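You operate a simulated robot arm through the tools that you are given. There is no shell and no other tool. Be economical: measure what you need, move in short steps, check, and stop when the job is done.

You run a simulated robot arm. Do the job below in one go: nothing can be reset, and whatever is moved stays where it is left.

Task
Make room on the top of the plant table for the cream wax pad. At the end: the cream wax pad stands where the teal pen tin stood; the teal pen tin from the top of the plant table is on the top of the side table by the desk; the red oil bottle stands where the grey wax pad stood; the grey wax pad stands on top of the red book; whatever was shut is shut again. Leave all else as you found it, and nothing knocked over.

The check looks at the end state, three seconds after you hand in, the way a careful person would. Anything else that was tipped, shoved, dropped, spilled or broken makes it a failure.

Robot
A 7-joint arm with a two-finger parallel gripper, fixed in place. Base frame: the origin is at the foot of the arm, x ahead of it, y to its left, z up. Units: mm, rad, N and s.
With the tool pointing down near the work surface it reaches from about 140 to 660 mm from the base axis. Its first joint turns from -1.152 to 1.152 rad. Payload 2.4 kg.
Tool frame: the origin (TCP) lies between the finger pads and is the grasp point; the fingertips stand 30 mm ahead of it; z points along the fingers, y is the line along which they close. The gripper opens to 94 mm. The fingers are 28 mm wide and 10 mm thick; the gripper's body (50 by 96 mm) begins 55 mm behind the TCP.
Orientation is told as [roll, pitch, yaw] about the base's x, y, z axes, in that order, counted from this pose: with the fingers straight down and closing along the base's y, the tool's x points along the base's -x, its y along +y and its z along -z.

Tools
- The arm moves only by the tool move_arm. Its argument "rows" is a list that holds one entry, the list of rows, each a list of 7 numbers: the opening, from 0 (shut) to 1 (fully open), then the shift along the tool's x, y, z in cm, then the turn, a rotation vector about the tool's x, y, z in rad. In form: [[[jaw, tx, ty, tz, wx, wy, wz], ...]]. A call has 1 to 12 rows; each row is the pose to reach, as a shift and turn from the pose commanded when the call began, along the tool's axes at that moment. A row lasts 0.2 s, in which the tool goes at most 50 mm and 0.15 rad; a call with a longer step from one row to the next is refused whole, and so is a gripper value outside its range. A pose out of reach is approached as far as the arm can. The call stops where the force on the tool passes 40 N (or 10 N more than at its start, if that is more) or the arm is blocked; 0.2 s more then pass. The fingers move at their own pace (about 153 mm/s each) and stop on an object; they squeeze with about 24 N. The grip force told is the motor's: it shows also when the fingers shut on nothing. Time passes only in rows, and 0.2 s behind the last, so rows that repeat a pose let the fingers close. It gives the time, the measured TCP pose, the force on the tool (base axes), the opening and the grip force at its end, in the units of the frame above (readings bear some noise).
- Cameras (640 x 400 px; columns grow to the right, rows downward): "scene" is fixed at [56.3, 502.6, 1429.8]; the picture's right is [-0.43, -0.90, 0.00], its down [-0.67, 0.31, -0.68] and it looks along [0.61, -0.29, -0.74] (base axes); focal length 367 px, centre (320, 200). "wrist" rides on the gripper at [-37, 0, -58] in the tool frame; the picture's right is [0.00, -1.00, 0.00], its down [0.97, 0.00, -0.24] and it looks along [0.24, 0.00, 0.97] (tool axes); focal length 218 px, centre (320, 200).
- capture(camera): a new picture of that camera. The clock stands still meanwhile.
- pixel_to_xyz(camera, pixels): for up to 12 pixels [column, row] of the newest picture of that camera ("zoom" is the newest enlarged one), the place [x, y, z] in the base frame of the surface seen there, good to about 2 mm, but the place of the scene camera against the robot may be out by one fixed shift of up to 12 mm in any direction. The clock stands still meanwhile.
- enlarge(camera, box): a new picture of the part [left, top, right, bottom] of that camera's present view, enlarged. The clock stands still meanwhile.
- sign_off(): hands the job in; it is judged then, once.

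Keep the steps short. Do not move on a guess: measure, check each grasp and each placing, and mend mistakes. In all there are 80 turns and 38 pictures (those below and enlarged ones count). Leave the gripper open and the arm clear of the work at the hand-in unless told otherwise, and finish with a single line.

The tools are called after "Request:" as name(argument=value, ...) on one line, values as JSON. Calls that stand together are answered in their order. move_arm: Moves the arm, as the interface text tells. Its arguments: {"type":"object","properties":{"rows":{"type":"array","items":{"type":"array","items":{"type":"array","items":{"type":"number"}}}}},"required":["rows"]} The other tools are called the same way: capture (camera) takes a picture; pixel_to_xyz (camera, pixels) gives the place of the surface under pixels of a picture; enlarge (camera, box) takes an enlarged picture of a part of a camera's view; sign_off () hands the job in.

At the start:

```text
t: 0.0
position: [338.5, 29.6, 1084.5]
orientation: [0.0, -0.001, 0.001]
ft_force: [-0.1, -0.2, 0.6]
gripper_width: 94.2
gripper_force: 0.0
```

scene: 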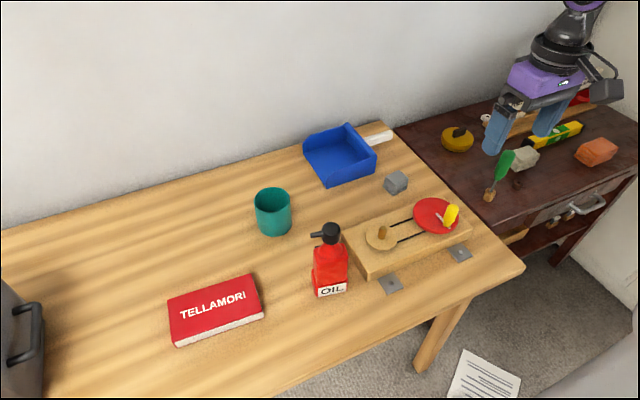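
wrist: 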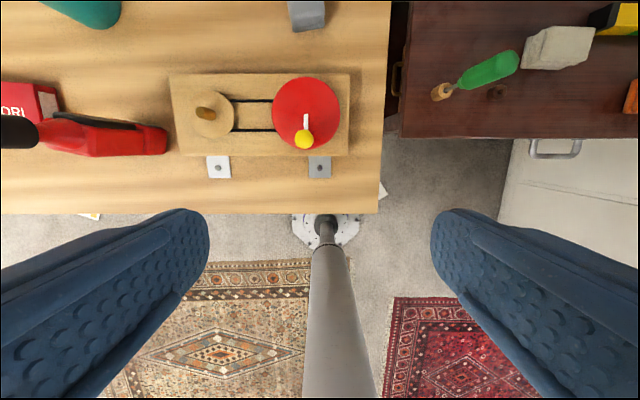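

I see a wooden table holding a teal tin, red oil bottle, red book and grey block, and a dark table with a cream block. I'll look closer at both halves before measuring.

Request:
enlarge(camera="scene", box=[400, 60, 640, 260])

Request:
pixel_to_xyz(camera="scene", pixels=[[273, 193], [270, 232], [395, 175], [397, 188], [330, 232], [331, 290], [215, 300], [525, 155], [440, 140], [420, 230], [560, 190], [20, 330]])

Request:
pixel_to_xyz(camera="wrist", pixels=[[305, 12], [308, 30], [90, 15], [560, 50], [545, 65], [110, 138], [470, 80], [610, 60], [210, 110], [300, 90], [30, 95], [450, 120]])

```text
2.00 times, centred on (520, 160) of scene
```

zoom: 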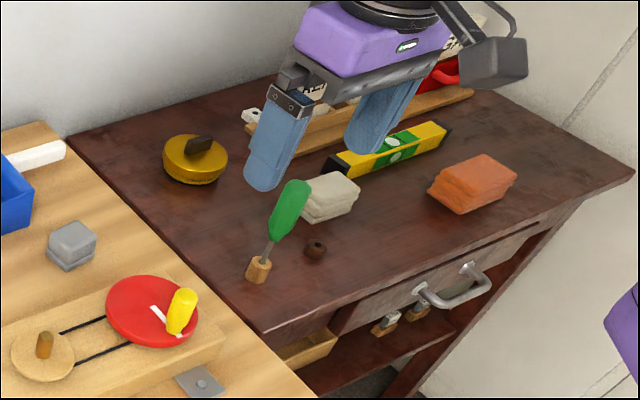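

```text
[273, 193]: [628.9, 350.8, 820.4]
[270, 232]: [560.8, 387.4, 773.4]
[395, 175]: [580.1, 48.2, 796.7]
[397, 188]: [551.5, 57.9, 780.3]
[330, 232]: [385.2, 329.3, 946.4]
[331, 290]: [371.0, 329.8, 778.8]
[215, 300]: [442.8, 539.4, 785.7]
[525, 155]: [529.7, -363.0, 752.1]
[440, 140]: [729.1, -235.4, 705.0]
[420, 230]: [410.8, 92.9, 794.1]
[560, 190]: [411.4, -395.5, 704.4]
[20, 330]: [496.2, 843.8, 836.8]
```

```text
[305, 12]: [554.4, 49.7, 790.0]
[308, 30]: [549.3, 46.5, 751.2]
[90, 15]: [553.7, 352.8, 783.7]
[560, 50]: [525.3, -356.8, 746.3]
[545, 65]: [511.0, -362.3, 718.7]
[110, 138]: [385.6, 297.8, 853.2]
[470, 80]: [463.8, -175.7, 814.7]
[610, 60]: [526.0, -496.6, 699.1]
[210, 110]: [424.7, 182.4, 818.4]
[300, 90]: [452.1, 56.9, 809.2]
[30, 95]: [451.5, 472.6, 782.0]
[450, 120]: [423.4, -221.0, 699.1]
```

The wood tabletop is near z 750 and the dark top near 700. The grey block is at about (560, 50), cream at (525, -360), tin near (590, 355). I'll move high over the left side to measure the tin, book and bottle with the wrist camera.

Request:
move_arm(rows=[[[1, -1, 4.5, 0, 0, 0, 0], [1, -2, 9, 0, 0, 0, 0], [1, -3, 13.5, 0, 0, 0, 0], [1, -4, 18, 0, 0, 0, 0], [1, -5, 22.5, 0, 0, 0, 0], [1, -6, 27, 0, 0, 0, 0], [1, -6, 31, 0, 0, 0, 0], [1, -6, 31, 0, 0, 0, 0]]])

Request:
capture(camera="wrist")

Request:
capture(camera="scene")

```text
t: 1.8
position: [397.9, 339.7, 1086.4]
orientation: [0.0, -0.001, -0.003]
ft_force: [0.2, -0.4, 0.6]
gripper_width: 93.9
gripper_force: 0.1
```

```text
34 pictures are left
```

wrist: 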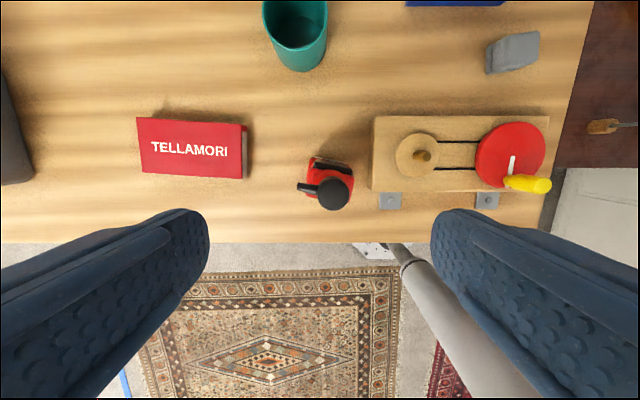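

```text
33 pictures are left
```

scene: 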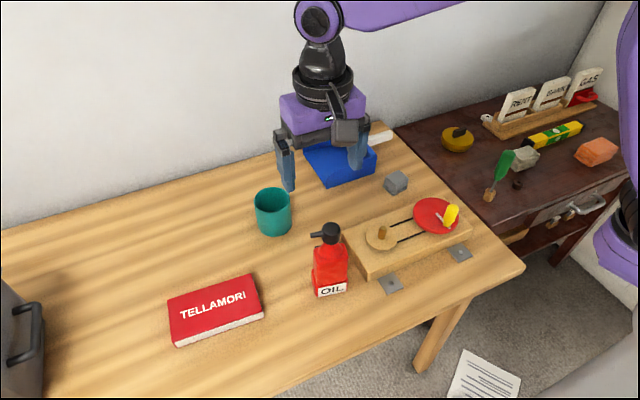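

The view shows the tin at (296,35), book (192,147), bottle (330,183) and grey block (511,53). Now I'll measure them in the wrist picture.

Request:
pixel_to_xyz(camera="wrist", pixels=[[265, 10], [325, 10], [295, 52], [298, 70], [296, 30], [488, 47], [539, 33], [490, 72], [535, 65], [512, 53], [270, 100], [450, 60]])

Request:
pixel_to_xyz(camera="wrist", pixels=[[139, 120], [241, 126], [142, 171], [240, 176], [246, 150], [331, 195], [305, 187], [330, 165], [350, 180], [312, 170], [350, 168], [315, 160]])

Request:
pixel_to_xyz(camera="scene", pixels=[[257, 200], [290, 200], [273, 190], [272, 212], [386, 182], [399, 172], [407, 178], [394, 187], [395, 192], [512, 150], [530, 148], [538, 155]])

Request:
enlarge(camera="wrist", box=[240, 0, 400, 220])

```text
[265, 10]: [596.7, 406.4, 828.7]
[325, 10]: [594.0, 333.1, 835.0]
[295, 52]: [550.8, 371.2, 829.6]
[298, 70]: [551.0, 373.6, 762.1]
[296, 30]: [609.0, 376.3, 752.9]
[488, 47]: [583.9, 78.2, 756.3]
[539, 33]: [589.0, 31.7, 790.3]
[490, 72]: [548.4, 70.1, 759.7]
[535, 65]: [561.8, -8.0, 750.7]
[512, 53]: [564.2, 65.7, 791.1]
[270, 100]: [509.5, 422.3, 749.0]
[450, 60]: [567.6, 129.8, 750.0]
```

```text
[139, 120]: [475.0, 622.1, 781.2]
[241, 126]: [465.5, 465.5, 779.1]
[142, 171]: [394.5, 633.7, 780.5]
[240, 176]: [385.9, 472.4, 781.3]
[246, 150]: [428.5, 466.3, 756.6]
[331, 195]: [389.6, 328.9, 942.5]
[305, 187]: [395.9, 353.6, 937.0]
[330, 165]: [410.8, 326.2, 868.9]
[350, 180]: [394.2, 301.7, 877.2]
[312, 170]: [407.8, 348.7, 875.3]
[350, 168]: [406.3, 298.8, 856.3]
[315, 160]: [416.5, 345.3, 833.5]
```

```text
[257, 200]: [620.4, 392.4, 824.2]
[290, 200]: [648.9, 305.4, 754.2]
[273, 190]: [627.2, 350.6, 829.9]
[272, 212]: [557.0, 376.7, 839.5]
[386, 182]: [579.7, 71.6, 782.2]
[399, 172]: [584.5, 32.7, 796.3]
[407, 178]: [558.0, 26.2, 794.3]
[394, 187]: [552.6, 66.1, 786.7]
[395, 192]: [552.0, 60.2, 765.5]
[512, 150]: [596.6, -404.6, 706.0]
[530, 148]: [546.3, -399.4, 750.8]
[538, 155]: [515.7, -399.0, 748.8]
```

```text
1.82 times, centred on (320, 110) of wrist
```

zoom: 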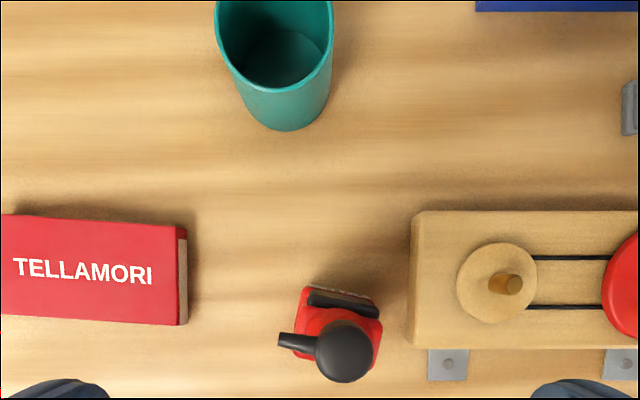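

Tin: rim circle fits centre (588, 370), diameter about 74, z 750–832, which is 695 mm from the base. I need an outward tilt to reach it. First I yaw the tool by 0.56 rad so it faces the tin radially.

Request:
move_arm(rows=[[[1, 0, 0, 0, 0, 0, -0.14], [1, 0, 0, 0, 0, 0, -0.28], [1, 0, 0, 0, 0, 0, -0.42], [1, 0, 0, 0, 0, 0, -0.5616], [1, 0, 0, 0, 0, 0, -0.5616]]])

Request:
move_arm(rows=[[[1, -1.9, -1.26, 2, 0, -0.085, 0], [1, -3.8, -2.5, 5, 0, -0.17, 0], [1, -5.7, -3.8, 8, 0, -0.25, 0], [1, -7.6, -5.0, 11, 0, -0.335, 0], [1, -9.5, -6.3, 14, 0, -0.42, 0], [1, -11.5, -7.58, 16.7, 0, -0.5, 0], [1, -11.5, -7.58, 16.7, 0, -0.5, 0]]])

Request:
capture(camera="wrist")

```text
t: 3.0
position: [399.3, 338.9, 1086.2]
orientation: [0.001, 0.0, 0.56]
ft_force: [-0.2, -0.1, 0.3]
gripper_width: 94.0
gripper_force: 0.0
```

```text
t: 4.6
position: [537.4, 337.0, 918.8]
orientation: [0.0, -0.5, 0.56]
ft_force: [0.3, -0.6, -0.8]
gripper_width: 94.4
gripper_force: 0.0
```

```text
31 pictures are left
```

wrist: 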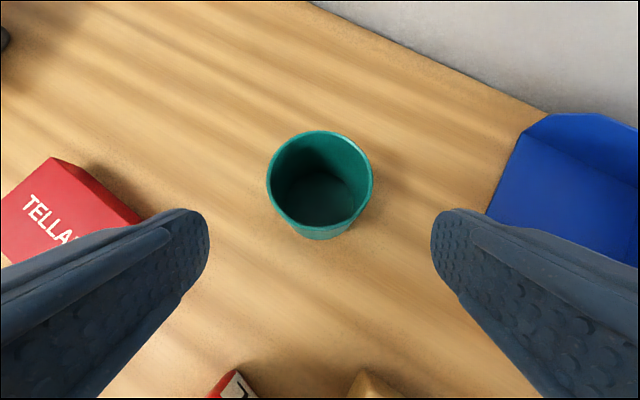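

The tin is centred at column 320 between the fingers. I'll measure its rim from here before advancing.

Request:
pixel_to_xyz(camera="wrist", pixels=[[320, 223], [320, 133], [269, 180], [371, 180], [320, 237], [320, 245], [320, 190]])

```text
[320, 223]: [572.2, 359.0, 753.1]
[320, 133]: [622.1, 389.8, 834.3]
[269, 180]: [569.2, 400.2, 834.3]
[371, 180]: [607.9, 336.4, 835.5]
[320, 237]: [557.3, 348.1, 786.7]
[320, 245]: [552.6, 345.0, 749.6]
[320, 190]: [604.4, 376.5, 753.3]
```

Centre is (588.5, 369), rim z 835. A straight advance of 12.6 cm along the tool brings the TCP to the tin's axis at z ≈ 808. I'll advance and then close.

Request:
move_arm(rows=[[[1, 0, 0, 3.5, 0, 0, 0], [1, 0, 0, 7, 0, 0, 0], [1, 0, 0, 10, 0, 0, 0], [1, 0, 0, 12.6, 0, 0, 0], [1, 0, 0, 12.6, 0, 0, 0]]])

Request:
move_arm(rows=[[[0.7, 0, 0, 0, 0, 0, 0], [0.6, 0, 0, 0, 0, 0, 0], [0.6, 0, 0, 0, 0, 0, 0]]])

```text
t: 5.8
position: [589.1, 368.6, 808.2]
orientation: [0.0, -0.501, 0.561]
ft_force: [0.3, 0.3, 0.7]
gripper_width: 93.8
gripper_force: 0.1
```

```text
t: 6.6
position: [588.9, 368.3, 808.8]
orientation: [0.0, -0.499, 0.56]
ft_force: [1.1, 1.3, 0.6]
gripper_width: 81.5
gripper_force: 23.9
```

The fingers stopped at 81.5 mm with 24 N, so the tin is held. I'll lift it straight up 60 mm and check.

Request:
move_arm(rows=[[[0.6, -0.72, 0, -1.32, 0, 0, 0], [0.6, -1.44, 0, -2.63, 0, 0, 0], [0.6, -2.88, 0, -5.27, 0, 0, 0], [0.6, -2.88, 0, -5.27, 0, 0, 0]]])

Request:
capture(camera="scene")

```text
t: 7.6
position: [587.8, 367.7, 868.4]
orientation: [-0.001, -0.499, 0.56]
ft_force: [0.2, 0.1, -4.2]
gripper_width: 81.8
gripper_force: 23.9
```

```text
30 pictures are left
```

scene: 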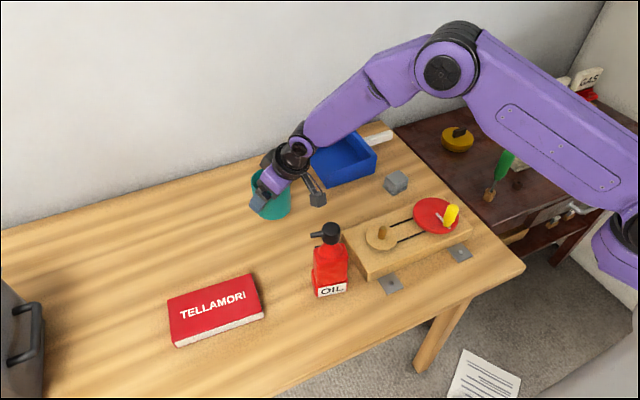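

The tin is lifted (about 4.5 N). Next I raise it higher, then pull it in towards the base so I can swing above everything.

Request:
move_arm(rows=[[[0.6, -2.4, 0, -4.39, 0, 0, 0], [0.6, -4.79, 0, -8.78, 0, 0, 0], [0.6, -1.95, 0, -12.05, 0, 0, 0], [0.6, 0.9, 0, -15.3, 0, 0, 0], [0.6, 3.7, 0, -18.6, 0, 0, 0], [0.6, 6.55, 0, -21.85, 0, 0, 0], [0.6, 9.4, 0, -25.1, 0, 0, 0], [0.6, 12.22, 0, -28.32, 0, 0, 0], [0.6, 12.22, 0, -28.32, 0, 0, 0]]])

Request:
move_arm(rows=[[[0.6, 0.197, -4.49, -0.108, 0.0479, 0, 0.0878], [0.6, 0.787, -8.94, -0.43, 0.0959, 0, 0.1755], [0.6, 1.764, -13.3, -0.964, 0.1438, 0, 0.2633], [0.6, 3.117, -17.52, -1.703, 0.1918, 0, 0.351], [0.6, 4.835, -21.57, -2.641, 0.2397, 0, 0.4388], [0.6, 6.898, -25.41, -3.768, 0.2876, 0, 0.5266], [0.6, 9.287, -28.99, -5.073, 0.3356, 0, 0.6143], [0.6, 11.977, -32.28, -6.543, 0.3835, 0, 0.7021], [0.6, 14.944, -35.25, -8.163, 0.4315, 0, 0.7898], [0.6, 18.155, -37.87, -9.917, 0.4794, 0, 0.8776], [0.6, 21.578, -40.1, -11.787, 0.5273, 0, 0.9654], [0.6, 25.182, -41.94, -13.756, 0.5753, 0, 1.0531]]])

Request:
capture(camera="scene")

Request:
capture(camera="wrist")

```text
t: 9.6
position: [382.0, 240.0, 1058.5]
orientation: [0.0, -0.499, 0.561]
ft_force: [0.1, 0.8, -1.9]
gripper_width: 82.1
gripper_force: 24.0
```

```text
t: 12.2
position: [362.4, -268.7, 1057.9]
orientation: [0.0, -0.499, -0.641]
ft_force: [0.8, 0.2, -2.3]
gripper_width: 81.9
gripper_force: 23.8
```

```text
29 pictures are left
```

scene: 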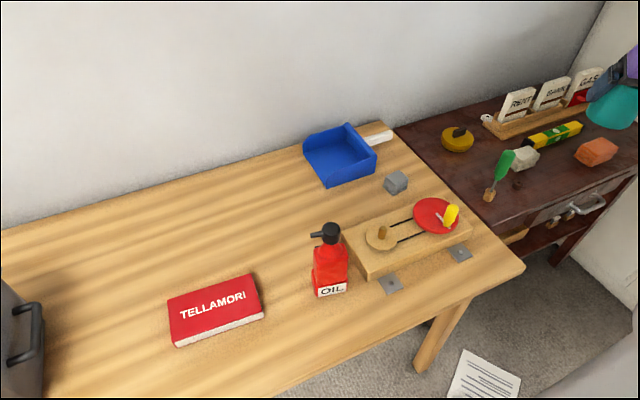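

```text
28 pictures are left
```

wrist: 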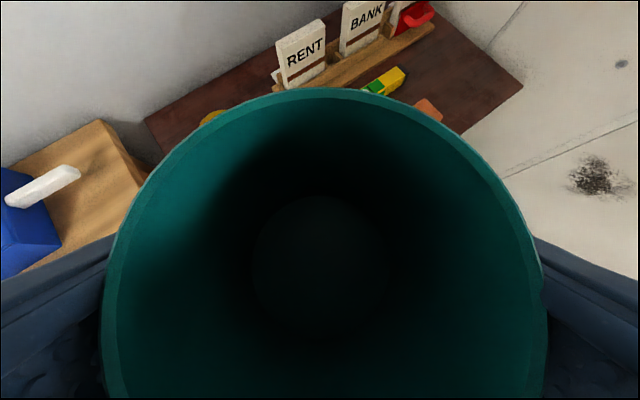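

Tin still held upright. I'll enlarge the dark table to pick and measure a free spot.

Request:
enlarge(camera="scene", box=[440, 90, 640, 230])

```text
2.86 times, centred on (540, 160) of scene
```

zoom: 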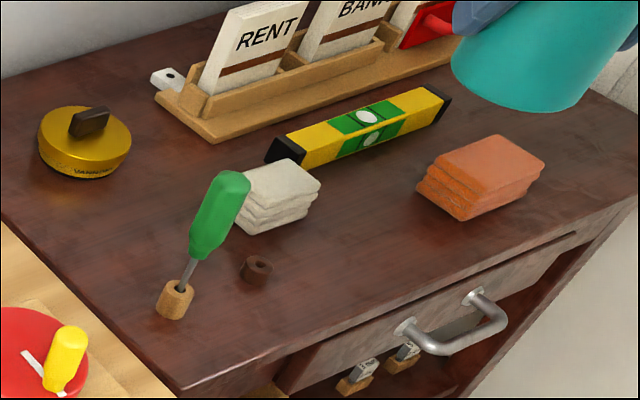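

Request:
pixel_to_xyz(camera="zoom", pixels=[[256, 268], [350, 250], [400, 250], [340, 210], [330, 310], [420, 205], [460, 212], [175, 300], [222, 200], [240, 225], [400, 290], [180, 385]])

Request:
pixel_to_xyz(camera="zoom", pixels=[[290, 160], [319, 184], [264, 204], [243, 178], [262, 232], [312, 205], [290, 185], [335, 170], [420, 180], [100, 240], [180, 180], [360, 220]])

```text
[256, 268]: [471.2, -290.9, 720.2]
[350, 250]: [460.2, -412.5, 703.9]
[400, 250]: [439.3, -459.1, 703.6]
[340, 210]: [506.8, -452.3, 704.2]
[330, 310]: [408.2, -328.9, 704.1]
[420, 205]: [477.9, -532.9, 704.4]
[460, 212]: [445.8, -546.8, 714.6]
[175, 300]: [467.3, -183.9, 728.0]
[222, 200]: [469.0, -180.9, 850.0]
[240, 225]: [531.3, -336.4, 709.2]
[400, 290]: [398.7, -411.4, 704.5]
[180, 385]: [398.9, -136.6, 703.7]
```

```text
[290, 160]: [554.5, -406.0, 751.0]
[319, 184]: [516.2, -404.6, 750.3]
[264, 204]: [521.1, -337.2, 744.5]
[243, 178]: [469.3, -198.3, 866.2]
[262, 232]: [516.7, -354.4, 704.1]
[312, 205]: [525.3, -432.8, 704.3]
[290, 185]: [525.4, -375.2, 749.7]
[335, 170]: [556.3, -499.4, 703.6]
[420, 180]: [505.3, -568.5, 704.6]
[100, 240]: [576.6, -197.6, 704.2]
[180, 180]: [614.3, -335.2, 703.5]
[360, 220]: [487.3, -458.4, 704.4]
```

Free spot chosen on the dark top: about (447, -447), clear of the cream pad (x ≥ 516), orange pad and front edge (x ≈ 391). I'll move above it at z ≈ 880.

Request:
move_arm(rows=[[[0.6, -1.13, -1.54, 4.0, 0.0115, 0, 0.0211], [0.6, -2.26, -3.08, 8.0, 0.0231, 0, 0.0423], [0.6, -3.39, -4.62, 12.0, 0.0346, 0, 0.0634], [0.6, -4.52, -6.15, 16.0, 0.0462, 0, 0.0845], [0.6, -5.65, -7.69, 20.0, 0.0577, 0, 0.1057], [0.6, -6.78, -9.23, 23.99, 0.0693, 0, 0.1268], [0.6, -6.78, -9.23, 23.99, 0.0693, 0, 0.1268]]])

Request:
capture(camera="scene")

```text
t: 13.8
position: [449.5, -446.0, 882.8]
orientation: [0.0, -0.5, -0.782]
ft_force: [0.5, -0.8, -2.8]
gripper_width: 81.7
gripper_force: 23.8
```

```text
26 pictures are left
```

scene: 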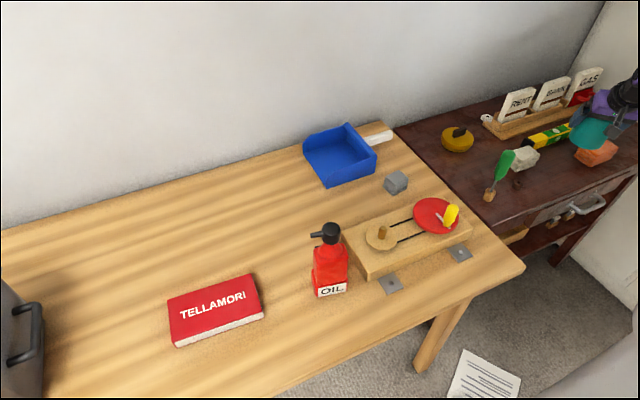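

The tin is above the spot. I'll lower it straight down to just above the surface (TCP z ≈ 763).

Request:
move_arm(rows=[[[0.6, 1.9, 0, 3.48, 0, 0, 0], [0.6, 3.8, 0, 6.96, 0, 0, 0], [0.6, 5.2, 0, 9.5, 0, 0, 0], [0.6, 5.74, 0, 10.51, 0, 0, 0], [0.6, 5.74, 0, 10.51, 0, 0, 0]]])

Request:
enlarge(camera="scene", box=[440, 80, 640, 220])

```text
t: 15.0
position: [447.0, -446.4, 761.0]
orientation: [0.0, -0.5, -0.784]
ft_force: [1.2, -0.3, -1.8]
gripper_width: 81.6
gripper_force: 24.1
```

```text
2.86 times, centred on (540, 150) of scene
```

zoom: 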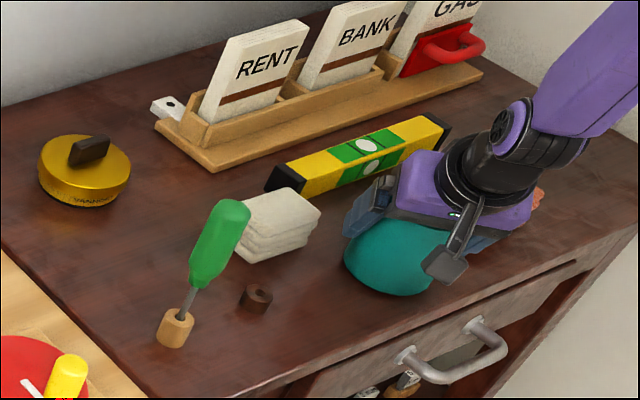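

Clear of neighbours. Lower 2–3 mm until contact, checking the force.

Request:
move_arm(rows=[[[0.6, 0.07, 0, 0.13, 0, 0, 0], [0.6, 0.12, 0, 0.22, 0, 0, 0], [0.6, 0.12, 0, 0.22, 0, 0, 0]]])

```text
t: 15.8
position: [447.0, -447.0, 758.2]
orientation: [-0.001, -0.501, -0.783]
ft_force: [-0.5, 1.1, -1.3]
gripper_width: 82.2
gripper_force: 24.0
```

Load is barely changed; another 1.5 mm.

Request:
move_arm(rows=[[[0.6, 0.035, 0, 0.065, 0, 0, 0], [0.6, 0.07, 0, 0.13, 0, 0, 0], [0.6, 0.07, 0, 0.13, 0, 0, 0]]])

```text
t: 16.6
position: [447.4, -445.8, 758.0]
orientation: [-0.001, -0.502, -0.782]
ft_force: [-1.9, 2.9, 11.7]
gripper_width: 81.7
gripper_force: 24.1
```

Contact (+12 N): the tin stands. I'll open to 0.94 gently, then back out along the tool axis.

Request:
move_arm(rows=[[[0.9, 0, 0, 0, 0, 0, 0], [0.95, 0, 0, 0, 0, 0, 0], [0.95, 0, 0, 0, 0, 0, 0]]])

Request:
move_arm(rows=[[[0.95, 0, 0, -2, 0, 0, 0], [0.95, 0, 0, -5, 0, 0, 0], [0.95, 0, 0, -9, 0, 0, 0], [0.95, 0, 0, -13, 0, 0, 0], [0.95, 0, 0, -17, 0, 0, 0], [0.95, 0, 0, -20, 0, 0, 0], [0.95, 0, 0, -20, 0, 0, 0]]])

Request:
capture(camera="wrist")

```text
t: 17.4
position: [447.8, -446.1, 756.6]
orientation: [0.0, -0.498, -0.783]
ft_force: [0.4, 0.7, -0.4]
gripper_width: 89.3
gripper_force: 0.0
```

```text
t: 19.0
position: [378.5, -380.0, 932.7]
orientation: [0.001, -0.5, -0.784]
ft_force: [0.3, 0.0, 0.0]
gripper_width: 89.0
gripper_force: 0.1
```

```text
24 pictures are left
```

wrist: 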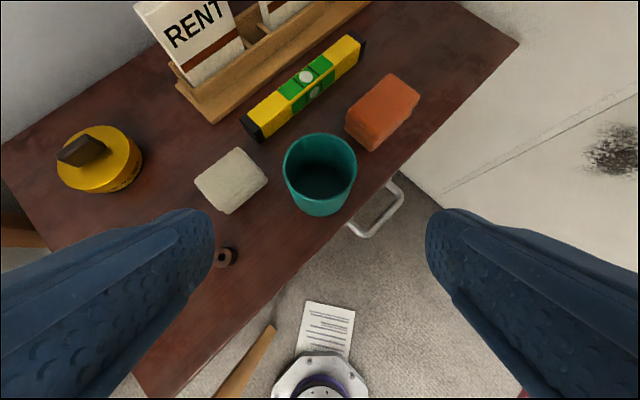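

The tin stands upright at (320,175). Now measure the cream pad's top corners.

Request:
pixel_to_xyz(camera="wrist", pixels=[[198, 180], [240, 150], [264, 180], [226, 208], [231, 180], [245, 205], [212, 200], [232, 215], [223, 257], [225, 232]])

Request:
enlarge(camera="wrist", box=[160, 120, 300, 240])

```text
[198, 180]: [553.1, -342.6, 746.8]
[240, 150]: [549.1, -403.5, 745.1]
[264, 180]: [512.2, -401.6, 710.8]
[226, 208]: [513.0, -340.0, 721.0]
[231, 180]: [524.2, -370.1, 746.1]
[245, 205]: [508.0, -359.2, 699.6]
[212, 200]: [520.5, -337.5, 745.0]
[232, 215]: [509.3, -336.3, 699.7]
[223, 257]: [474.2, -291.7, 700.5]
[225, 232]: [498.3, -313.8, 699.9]
```

```text
3.33 times, centred on (230, 180) of wrist
```

zoom: 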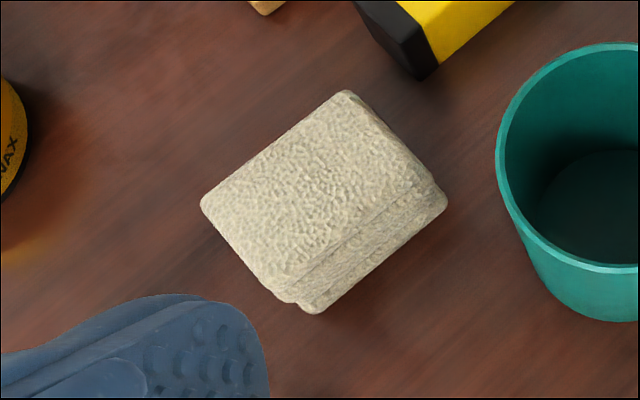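

Cream pad: x 513–555, y -404 to -339, z 700–746, nearly axis-aligned, centre about (533, -371). I'll grasp it across y with a 0.3 rad forward tilt and yaw 0, which keeps the palm clear of the tin. First reorient up here.

Request:
move_arm(rows=[[[1, 0, 0, 0, 0, 0.1, 0], [1, 0, 0, 0, 0, 0.2, 0], [1, 0, 0, 0, 0, 0.2, 0]]])

Request:
move_arm(rows=[[[1, 0, 0, 0, -0.0386, 0, -0.1248], [1, 0, 0, 0, -0.0772, 0, -0.2497], [1, 0, 0, 0, -0.1158, 0, -0.3745], [1, 0, 0, 0, -0.1544, 0, -0.4993], [1, 0, 0, 0, -0.193, 0, -0.6242], [1, 0, 0, 0, -0.2317, 0, -0.749], [1, 0, 0, 0, -0.2317, 0, -0.749]]])

```text
t: 19.8
position: [379.2, -378.7, 932.3]
orientation: [0.0, -0.3, -0.785]
ft_force: [-0.3, -0.8, 0.4]
gripper_width: 94.1
gripper_force: 0.1
```

```text
t: 21.4
position: [379.4, -379.1, 933.8]
orientation: [-0.001, -0.302, 0.002]
ft_force: [-0.9, 0.2, 0.3]
gripper_width: 94.2
gripper_force: 0.1
```

Orientation is right. Now move to the pre-grasp point (493, -371, 861) and look.

Request:
move_arm(rows=[[[1, -2.2, 0.2, 2.6, 0, 0, 0], [1, -4.4, 0.4, 5.2, 0, 0, 0], [1, -6.6, 0.6, 7.8, 0, 0, 0], [1, -8.7, 0.8, 10.31, 0, 0, 0], [1, -8.7, 0.8, 10.31, 0, 0, 0]]])

Request:
capture(camera="wrist")

Request:
pixel_to_xyz(camera="wrist", pixels=[[320, 180], [320, 200], [260, 180], [290, 160], [290, 180], [350, 180], [350, 160], [365, 180], [275, 180], [320, 150]])

```text
t: 22.6
position: [493.7, -370.1, 860.3]
orientation: [0.0, -0.299, 0.0]
ft_force: [-0.2, 0.7, -0.3]
gripper_width: 93.9
gripper_force: 0.0
```

```text
22 pictures are left
```

wrist: 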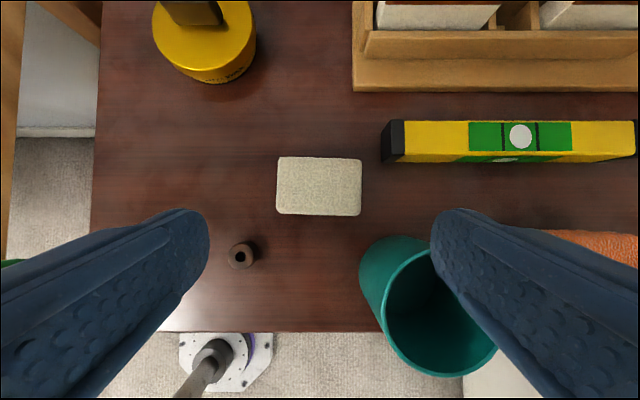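

```text
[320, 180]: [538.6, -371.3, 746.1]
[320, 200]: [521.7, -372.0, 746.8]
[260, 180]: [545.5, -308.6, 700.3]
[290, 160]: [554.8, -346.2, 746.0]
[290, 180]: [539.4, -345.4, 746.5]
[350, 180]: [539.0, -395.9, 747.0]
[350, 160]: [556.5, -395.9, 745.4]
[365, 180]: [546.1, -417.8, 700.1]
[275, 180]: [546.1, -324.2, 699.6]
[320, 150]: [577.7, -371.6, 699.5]
```

The pad is centred (column 319) between the fingers; pad centre (533, -370.5). The palm passes more than 10 mm from the tin. Advance 12.8 cm along the tool.

Request:
move_arm(rows=[[[1, 0, 0, 4, 0, 0, 0], [1, 0, 0, 8, 0, 0, 0], [1, 0, 0, 11, 0, 0, 0], [1, 0, 0, 12.8, 0, 0, 0], [1, 0, 0, 12.8, 0, 0, 0]]])

Request:
move_arm(rows=[[[0.8, 0, 0, 0, 0, 0, 0], [0.6, 0, 0, 0, 0, 0, 0], [0.5, 0, 0, 0, 0, 0, 0], [0.5, 0, 0, 0, 0, 0, 0]]])

Request:
capture(camera="wrist")

```text
t: 23.8
position: [531.0, -371.2, 737.5]
orientation: [0.0, -0.299, 0.001]
ft_force: [-0.4, 0.8, 0.2]
gripper_width: 94.2
gripper_force: 0.1
```

```text
t: 24.8
position: [531.0, -371.0, 737.2]
orientation: [0.001, -0.299, 0.0]
ft_force: [-0.1, -0.1, -0.4]
gripper_width: 79.5
gripper_force: 24.0
```

```text
21 pictures are left
```

wrist: 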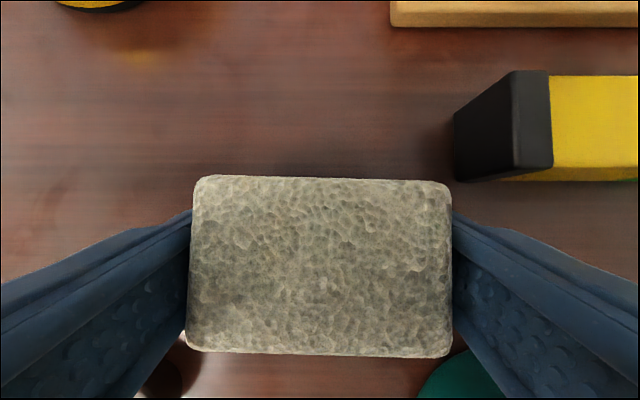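

The pad is firmly gripped (24 N) and square. Lift straight up, then raise to z ≈ 960 while drawing back a little.

Request:
move_arm(rows=[[[0.5, -0.59, 0, -1.91, 0, 0, 0], [0.5, -1.77, 0, -5.73, 0, 0, 0], [0.5, 0.06, 0, -9.96, 0, 0, 0], [0.5, 1.26, 0, -14.52, 0, 0, 0], [0.5, 2.38, 0, -19.3, 0, 0, 0], [0.5, 1.05, 0, -23.66, 0, 0, 0], [0.5, 1.05, 0, -23.66, 0, 0, 0]]])

Request:
capture(camera="scene")

```text
t: 26.4
position: [450.2, -370.8, 960.0]
orientation: [-0.001, -0.301, 0.001]
ft_force: [0.7, 0.0, -0.5]
gripper_width: 79.1
gripper_force: 24.0
```

```text
20 pictures are left
```

scene: 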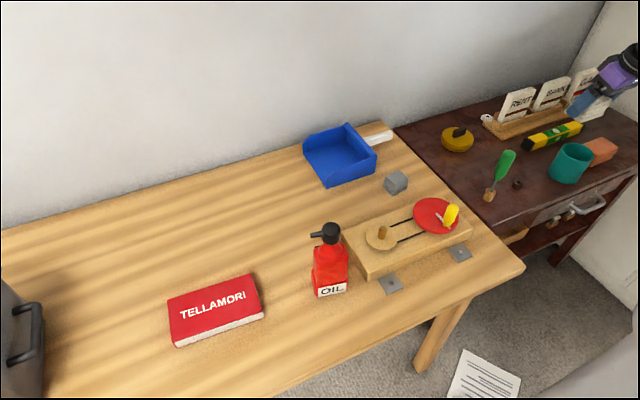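

Pad held, everything else unchanged. Now carry it left in +y.

Request:
move_arm(rows=[[[0.5, -0.3, 4.6, -0.96, 0, 0, 0], [0.5, -0.6, 9.2, -1.91, 0, 0, 0], [0.5, -0.89, 13.8, -2.87, 0, 0, 0], [0.5, -0.89, 18.5, -2.87, 0, 0, 0], [0.5, -0.89, 23.2, -2.87, 0, 0, 0], [0.5, -0.89, 27.9, -2.87, 0, 0, 0], [0.5, -0.89, 32.6, -2.87, 0, 0, 0], [0.5, -0.89, 37.3, -2.87, 0, 0, 0], [0.5, -0.89, 42, -2.87, 0, 0, 0], [0.5, -0.89, 46.7, -2.87, 0, 0, 0], [0.5, -0.89, 51.4, -2.87, 0, 0, 0], [0.5, -0.89, 56, -2.87, 0, 0, 0]]])

```text
t: 29.0
position: [450.0, 189.5, 990.6]
orientation: [0.001, -0.3, 0.0]
ft_force: [0.1, -0.2, -0.5]
gripper_width: 78.9
gripper_force: 24.2
```

Now go over the tin's old spot, (586.5, 368.5) at z ≈ 860.

Request:
move_arm(rows=[[[0.5, -1.53, 2.98, 2.74, 0, 0, 0], [0.5, -3.07, 5.97, 5.48, 0, 0, 0], [0.5, -4.6, 8.95, 8.22, 0, 0, 0], [0.5, -6.13, 11.93, 10.97, 0, 0, 0], [0.5, -7.67, 14.92, 13.71, 0, 0, 0], [0.5, -9.2, 17.9, 16.45, 0, 0, 0], [0.5, -9.2, 17.9, 16.45, 0, 0, 0]]])

```text
t: 30.6
position: [586.7, 368.2, 859.2]
orientation: [-0.001, -0.3, -0.001]
ft_force: [-0.1, -0.6, 0.0]
gripper_width: 78.8
gripper_force: 24.2
```

Reached exactly. Lower 68 mm to just above the table (TCP z ≈ 791).

Request:
move_arm(rows=[[[0.5, 0.74, 0, 2.39, 0, 0, 0], [0.5, 1.42, 0, 4.58, 0, 0, 0], [0.5, 2.01, 0, 6.49, 0, 0, 0], [0.5, 2.01, 0, 6.49, 0, 0, 0]]])

Request:
move_arm(rows=[[[0.5, 0.06, 0, 0.19, 0, 0, 0], [0.5, 0.118, 0, 0.38, 0, 0, 0], [0.5, 0.118, 0, 0.38, 0, 0, 0]]])

```text
t: 31.6
position: [586.9, 367.3, 792.8]
orientation: [0.002, -0.3, 0.0]
ft_force: [-1.5, 0.6, -0.9]
gripper_width: 78.6
gripper_force: 23.7
```

```text
t: 32.4
position: [586.0, 368.7, 788.3]
orientation: [0.001, -0.299, 0.0]
ft_force: [0.1, 0.8, -1.5]
gripper_width: 79.0
gripper_force: 24.1
```

No contact yet; lower another 2 mm.

Request:
move_arm(rows=[[[0.5, 0.03, 0, 0.1, 0, 0, 0], [0.5, 0.06, 0, 0.19, 0, 0, 0], [0.5, 0.06, 0, 0.19, 0, 0, 0]]])

```text
t: 33.2
position: [587.9, 367.5, 786.3]
orientation: [0.001, -0.302, 0.001]
ft_force: [-3.7, -0.7, 7.4]
gripper_width: 78.8
gripper_force: 24.5
```

Contact (+7 N): the pad is on the table. Open, back out along the tool and look.

Request:
move_arm(rows=[[[0.9, 0, 0, 0, 0, 0, 0], [1, 0, 0, 0, 0, 0, 0], [1, 0, 0, 0, 0, 0, 0], [1, 0, 0, -3, 0, 0, 0], [1, 0, 0, -7, 0, 0, 0], [1, 0, 0, -11.5, 0, 0, 0], [1, 0, 0, -16, 0, 0, 0], [1, 0, 0, -16, 0, 0, 0]]])

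Request:
capture(camera="wrist")

Request:
pixel_to_xyz(camera="wrist", pixels=[[320, 170], [320, 200], [300, 170], [345, 170]])

```text
t: 35.0
position: [539.7, 368.9, 940.2]
orientation: [0.0, -0.298, -0.001]
ft_force: [-0.2, -0.2, -0.1]
gripper_width: 94.0
gripper_force: 0.0
```

```text
19 pictures are left
```

wrist: 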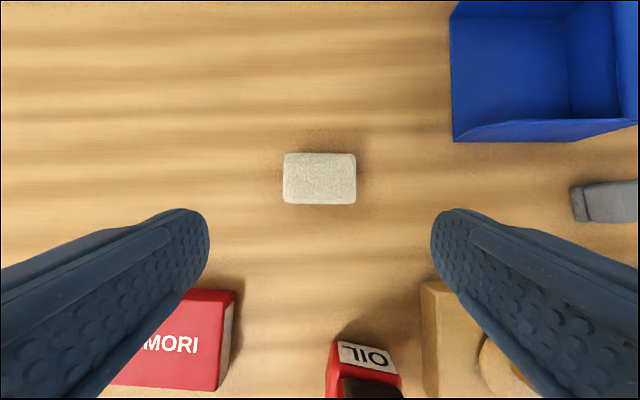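

```text
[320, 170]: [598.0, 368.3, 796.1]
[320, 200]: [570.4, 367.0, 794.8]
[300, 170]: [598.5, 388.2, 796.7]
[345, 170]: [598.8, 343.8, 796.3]
```

Cream pad stands centred at about (588, 368). Next, move over to the grey pad near (566, 52) for a measurement.

Request:
move_arm(rows=[[[1, 0.5, -4.5, -0.3, 0, 0, 0], [1, 1, -9, -0.6, 0, 0, 0], [1, 1.5, -13.5, -0.9, 0, 0, 0], [1, 2, -18, -1.2, 0, 0, 0], [1, 2.5, -22.6, -1.5, 0, 0, 0], [1, 3, -27.2, -1.8, 0, 0, 0], [1, 3.5, -31.7, -2.14, 0, 0, 0], [1, 3.5, -31.7, -2.14, 0, 0, 0]]])

Request:
enlarge(camera="wrist", box=[220, 100, 420, 225])

Request:
pixel_to_xyz(camera="zoom", pixels=[[320, 200], [320, 240], [290, 220], [350, 220], [320, 170], [320, 280], [260, 220], [380, 220]])

```text
t: 36.8
position: [499.7, 50.3, 947.5]
orientation: [0.001, -0.3, -0.001]
ft_force: [-0.1, -0.5, 0.1]
gripper_width: 94.1
gripper_force: 0.1
```

```text
3.20 times, centred on (320, 162) of wrist
```

zoom: 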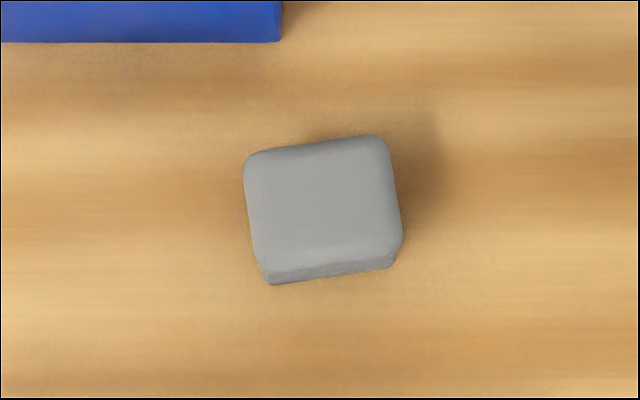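

```text
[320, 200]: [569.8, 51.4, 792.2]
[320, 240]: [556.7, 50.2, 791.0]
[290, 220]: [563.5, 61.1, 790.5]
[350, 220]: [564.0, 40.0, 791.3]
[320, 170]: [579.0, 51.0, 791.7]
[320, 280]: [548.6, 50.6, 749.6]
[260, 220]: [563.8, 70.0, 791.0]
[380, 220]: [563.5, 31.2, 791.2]
```

Grey pad: top centre (569.5, 50.5), about 50 × 38, z 750–791, turned +0.13 rad. I'll yaw to match, align, then advance 16.8 cm.

Request:
move_arm(rows=[[[1, -1.63, -0.62, 0.51, -0.0384, 0, -0.1242], [1, -1.63, -0.62, 0.51, -0.0384, 0, -0.1242]]])

Request:
move_arm(rows=[[[1, 0, 0, 4.5, 0, 0, 0], [1, 0, 0, 9, 0, 0, 0], [1, 0, 0, 13, 0, 0, 0], [1, 0, 0, 15.5, 0, 0, 0], [1, 0, 0, 16.8, 0, 0, 0], [1, 0, 0, 16.8, 0, 0, 0]]])

Request:
capture(camera="wrist")

```text
t: 37.4
position: [517.1, 44.4, 949.5]
orientation: [-0.001, -0.3, 0.131]
ft_force: [0.4, -0.2, 0.2]
gripper_width: 94.1
gripper_force: 0.0
```

```text
t: 38.8
position: [567.4, 52.5, 788.4]
orientation: [-0.001, -0.302, 0.132]
ft_force: [-0.6, -0.4, -0.3]
gripper_width: 93.6
gripper_force: 0.1
```

```text
17 pictures are left
```

wrist: 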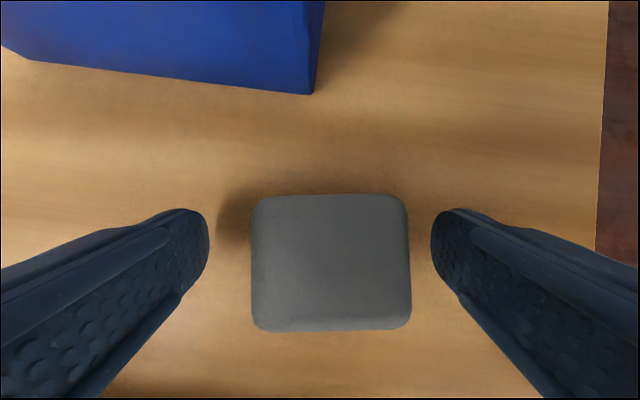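

The pad centre is at column 330, i.e. 3 mm to the right; shift by -3 mm and close.

Request:
move_arm(rows=[[[1, 0, -0.3, 0, 0, 0, 0], [0.7, 0, -0.3, 0, 0, 0, 0], [0.5, 0, -0.3, 0, 0, 0, 0], [0.35, 0, -0.3, 0, 0, 0, 0], [0.35, 0, -0.3, 0, 0, 0, 0]]])

```text
t: 40.0
position: [566.2, 49.2, 788.9]
orientation: [0.001, -0.299, 0.131]
ft_force: [0.1, 0.5, 0.4]
gripper_width: 53.9
gripper_force: 24.1
```

Gripped at 54 mm, 24 N. Lift straight up to z ≈ 990.

Request:
move_arm(rows=[[[0.35, -0.59, 0, -1.91, 0, 0, 0], [0.35, -1.77, 0, -5.73, 0, 0, 0], [0.35, -3.1, 0, -10.03, 0, 0, 0], [0.35, -4.43, 0, -14.33, 0, 0, 0], [0.35, -5.91, 0, -19.1, 0, 0, 0], [0.35, -5.91, 0, -19.1, 0, 0, 0]]])

Request:
enlarge(camera="scene", box=[160, 100, 480, 360])

```text
t: 41.4
position: [566.5, 49.8, 988.4]
orientation: [-0.001, -0.3, 0.13]
ft_force: [-0.7, 0.0, -0.3]
gripper_width: 53.6
gripper_force: 24.2
```

```text
1.54 times, centred on (320, 230) of scene
```

zoom: 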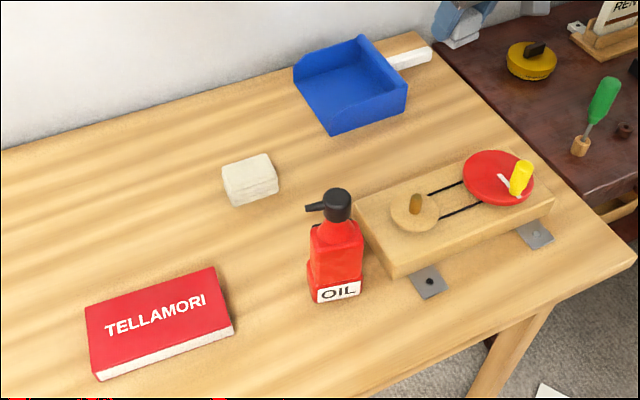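

Held. Carry it over to above the book, TCP (427, 532).

Request:
move_arm(rows=[[[0.35, 0.6, 4.13, -0.19, 0, 0, 0], [0.35, 1.2, 8.27, -0.37, 0, 0, 0], [0.35, 1.81, 12.4, -0.56, 0, 0, 0], [0.35, 2.41, 16.53, -0.75, 0, 0, 0], [0.35, 3.02, 20.67, -0.93, 0, 0, 0], [0.35, 3.62, 24.8, -1.12, 0, 0, 0], [0.35, 4.22, 28.93, -1.31, 0, 0, 0], [0.35, 4.83, 33.07, -1.49, 0, 0, 0], [0.35, 5.43, 37.2, -1.68, 0, 0, 0], [0.35, 6.03, 41.33, -1.87, 0, 0, 0], [0.35, 6.64, 45.47, -2.05, 0, 0, 0], [0.35, 7.24, 49.6, -2.24, 0, 0, 0]]])

Request:
move_arm(rows=[[[0.35, 1.33, 0, 4.3, 0, 0, 0], [0.35, 2.66, 0, 8.6, 0, 0, 0], [0.35, 3.84, 0, 12.4, 0, 0, 0], [0.35, 3.84, 0, 12.4, 0, 0, 0]]])

Request:
capture(camera="scene")

```text
t: 44.0
position: [427.6, 529.3, 988.9]
orientation: [0.001, -0.302, 0.127]
ft_force: [1.2, 0.5, -0.4]
gripper_width: 53.7
gripper_force: 23.7
```

```text
t: 45.0
position: [426.7, 531.3, 857.8]
orientation: [0.0, -0.301, 0.131]
ft_force: [0.4, -0.2, -0.7]
gripper_width: 53.8
gripper_force: 23.5
```

```text
15 pictures are left
```

scene: 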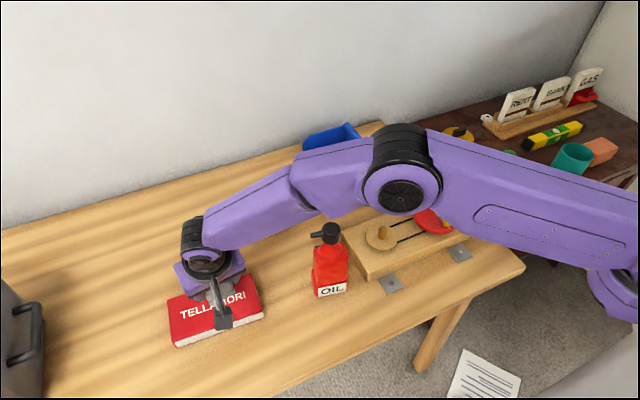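

Reached, over the book. Lower 35 mm, then slowly.

Request:
move_arm(rows=[[[0.35, 0.5, 0, 1.6, 0, 0, 0], [0.35, 0.9, 0, 2.9, 0, 0, 0], [0.35, 1.03, 0, 3.34, 0, 0, 0], [0.35, 1.03, 0, 3.34, 0, 0, 0]]])

Request:
move_arm(rows=[[[0.35, 0.045, 0, 0.14, 0, 0, 0], [0.35, 0.09, 0, 0.29, 0, 0, 0], [0.35, 0.09, 0, 0.29, 0, 0, 0]]])

```text
t: 46.0
position: [427.5, 531.0, 824.5]
orientation: [0.002, -0.299, 0.13]
ft_force: [0.5, 0.6, -1.0]
gripper_width: 53.8
gripper_force: 23.9
```

```text
t: 46.8
position: [427.5, 530.7, 821.6]
orientation: [-0.002, -0.299, 0.129]
ft_force: [-0.4, -1.0, 2.5]
gripper_width: 53.9
gripper_force: 23.4
```

Possibly just touching (+2.5 N); another 1.5 mm to confirm.

Request:
move_arm(rows=[[[0.35, 0.02, 0, 0.07, 0, 0, 0], [0.35, 0.045, 0, 0.14, 0, 0, 0], [0.35, 0.045, 0, 0.14, 0, 0, 0]]])

```text
t: 47.6
position: [427.3, 532.5, 821.1]
orientation: [0.002, -0.301, 0.129]
ft_force: [-4.9, -6.3, 19.4]
gripper_width: 53.7
gripper_force: 23.8
```

Solid contact. Relieve 1 mm, open and back out, then look.

Request:
move_arm(rows=[[[0.35, -0.03, 0, -0.1, 0, 0, 0], [0.7, -0.03, 0, -0.1, 0, 0, 0], [1, -0.03, 0, -0.1, 0, 0, 0], [1, -0.03, 0, -0.1, 0, 0, 0], [1, 0, 0, -3, 0, 0, 0], [1, 0, 0, -7, 0, 0, 0], [1, 0, 0, -11.5, 0, 0, 0], [1, 0, 0, -16, 0, 0, 0], [1, 0, 0, -16, 0, 0, 0]]])

Request:
capture(camera="wrist")

```text
t: 49.6
position: [380.2, 523.4, 972.7]
orientation: [-0.001, -0.3, 0.131]
ft_force: [-0.1, -0.3, -0.6]
gripper_width: 94.1
gripper_force: 0.2
```

```text
14 pictures are left
```

wrist: 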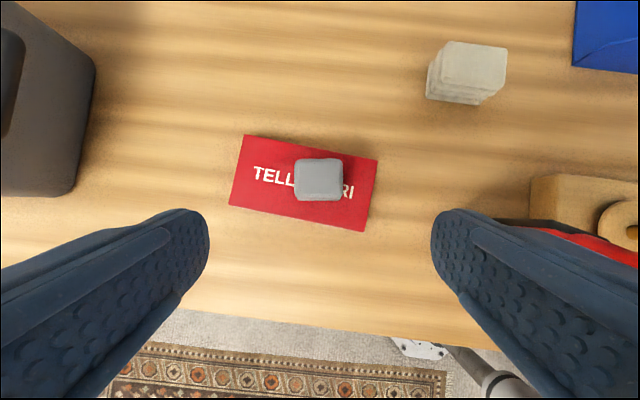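

The grey pad sits squarely on the book. Next the bottle: raise, bring the tool upright, then yaw to 1.32 rad so the fingers close across the pump head (nozzle points about +y), above (395, 327).

Request:
move_arm(rows=[[[1, -1.1, 0, -3.5, 0, 0.1, 0], [1, -2.2, 0, -7, 0, 0.2, 0], [1, -3.25, 0, -10.5, 0, 0.3, 0], [1, -3.25, 0, -10.5, 0, 0.3, 0]]])

Request:
move_arm(rows=[[[1, 0.13, -2.45, 0, 0, 0, -0.1487], [1, 0.26, -4.9, 0, 0, 0, -0.2975], [1, 0.4, -7.35, 0, 0, 0, -0.4462], [1, 0.53, -9.8, 0, 0, 0, -0.595], [1, 0.66, -12.25, 0, 0, 0, -0.7437], [1, 0.8, -14.7, 0, 0, 0, -0.8925], [1, 0.93, -17.15, 0, 0, 0, -1.0412], [1, 1.06, -19.6, 0, 0, 0, -1.19], [1, 1.06, -19.6, 0, 0, 0, -1.19]]])

Request:
enlarge(camera="wrist", box=[220, 100, 420, 225])

Request:
enlarge(camera="scene", box=[280, 200, 400, 310])

```text
t: 50.6
position: [381.7, 523.7, 1081.2]
orientation: [0.001, 0.001, 0.131]
ft_force: [0.0, -0.3, 0.6]
gripper_width: 94.2
gripper_force: 0.1
```

```text
t: 52.6
position: [395.9, 329.0, 1081.4]
orientation: [0.0, 0.001, 1.324]
ft_force: [0.1, -0.2, 1.0]
gripper_width: 94.1
gripper_force: 0.1
```

```text
3.20 times, centred on (320, 162) of wrist
```

zoom: 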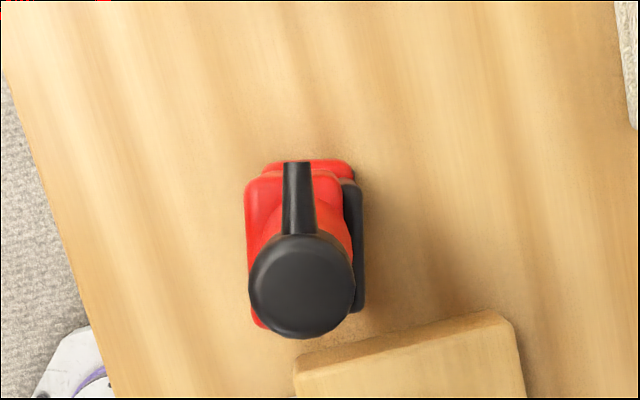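

```text
3.64 times, centred on (340, 255) of scene
```

zoom: 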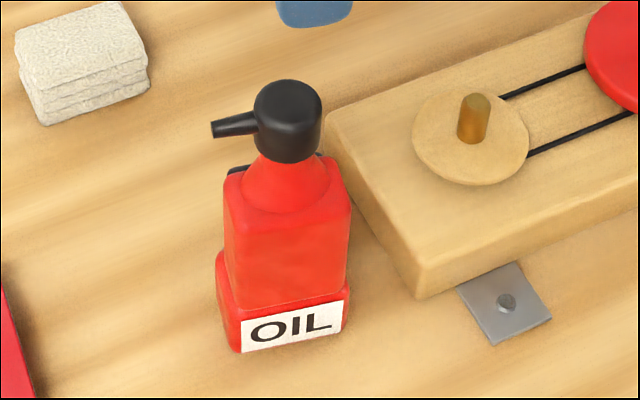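

Bottle pump cap centre works out to (390.4, 329.1), diameter about 30, top z 946; nozzle lies along the tool's x, as desired. Centre over it and descend to TCP z 912 (palm stays ~20 mm above the cap).

Request:
move_arm(rows=[[[1, 0.125, 0.53, 0, 0, 0, 0], [1, 0.125, 0.53, 4.5, 0, 0, 0], [1, 0.125, 0.53, 9, 0, 0, 0], [1, 0.125, 0.53, 13, 0, 0, 0], [1, 0.125, 0.53, 15.5, 0, 0, 0], [1, 0.125, 0.53, 16.94, 0, 0, 0], [1, 0.125, 0.53, 16.94, 0, 0, 0]]])

Request:
capture(camera="wrist")

Request:
enlarge(camera="scene", box=[280, 180, 400, 310])

```text
t: 54.2
position: [389.4, 329.8, 913.4]
orientation: [0.0, -0.001, 1.32]
ft_force: [-0.6, 0.2, -0.4]
gripper_width: 94.0
gripper_force: 0.1
```

```text
11 pictures are left
```

wrist: 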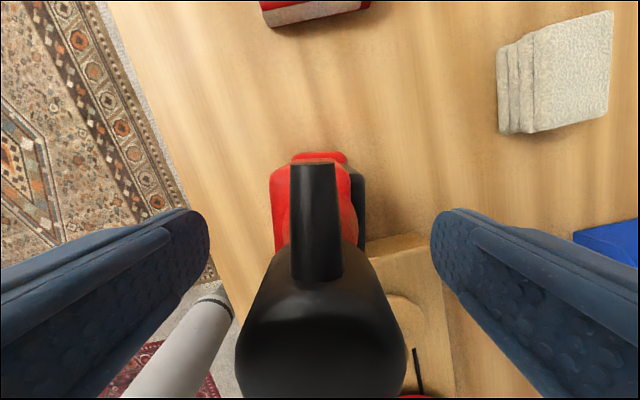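

```text
3.08 times, centred on (340, 245) of scene
```

zoom: 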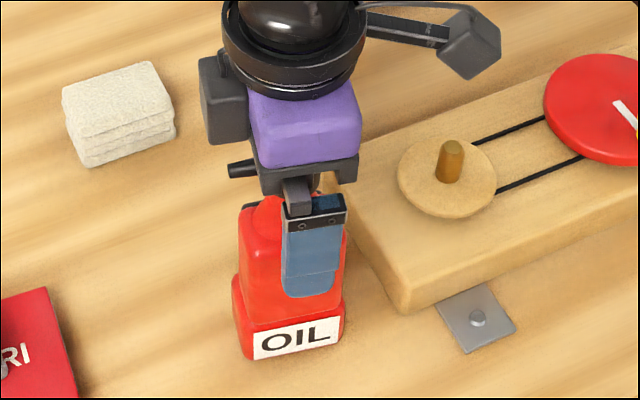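

Cap centred at column 320. Close the fingers on it.

Request:
move_arm(rows=[[[0.7, 0, 0, 0, 0, 0, 0], [0.5, 0, 0, 0, 0, 0, 0], [0.3, 0, 0, 0, 0, 0, 0], [0.15, 0, 0, 0, 0, 0, 0], [0.1, 0, 0, 0, 0, 0, 0], [0.1, 0, 0, 0, 0, 0, 0]]])

Request:
move_arm(rows=[[[0.1, 0, 0, -1, 0, 0, 0], [0.1, 0, 0, -2, 0, 0, 0], [0.1, 0, 0, -3, 0, 0, 0], [0.1, 0, 0, -3, 0, 0, 0]]])

Request:
capture(camera="scene")

```text
t: 55.6
position: [389.5, 328.8, 913.2]
orientation: [0.0, 0.001, 1.319]
ft_force: [-0.8, 0.4, 0.3]
gripper_width: 30.9
gripper_force: 24.4
```

```text
t: 56.6
position: [389.9, 329.3, 943.5]
orientation: [0.001, 0.0, 1.319]
ft_force: [-0.1, -0.2, -2.5]
gripper_width: 31.0
gripper_force: 24.6
```

```text
9 pictures are left
```

scene: 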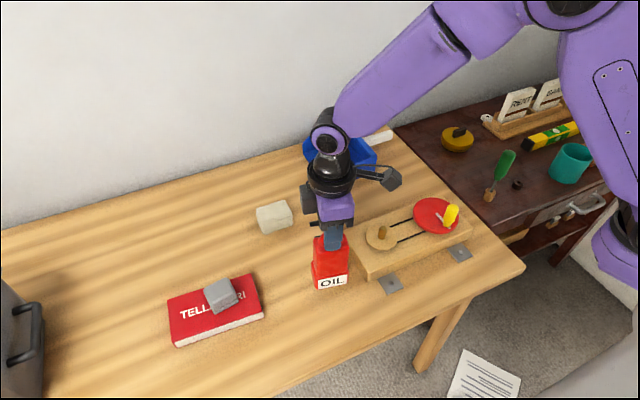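

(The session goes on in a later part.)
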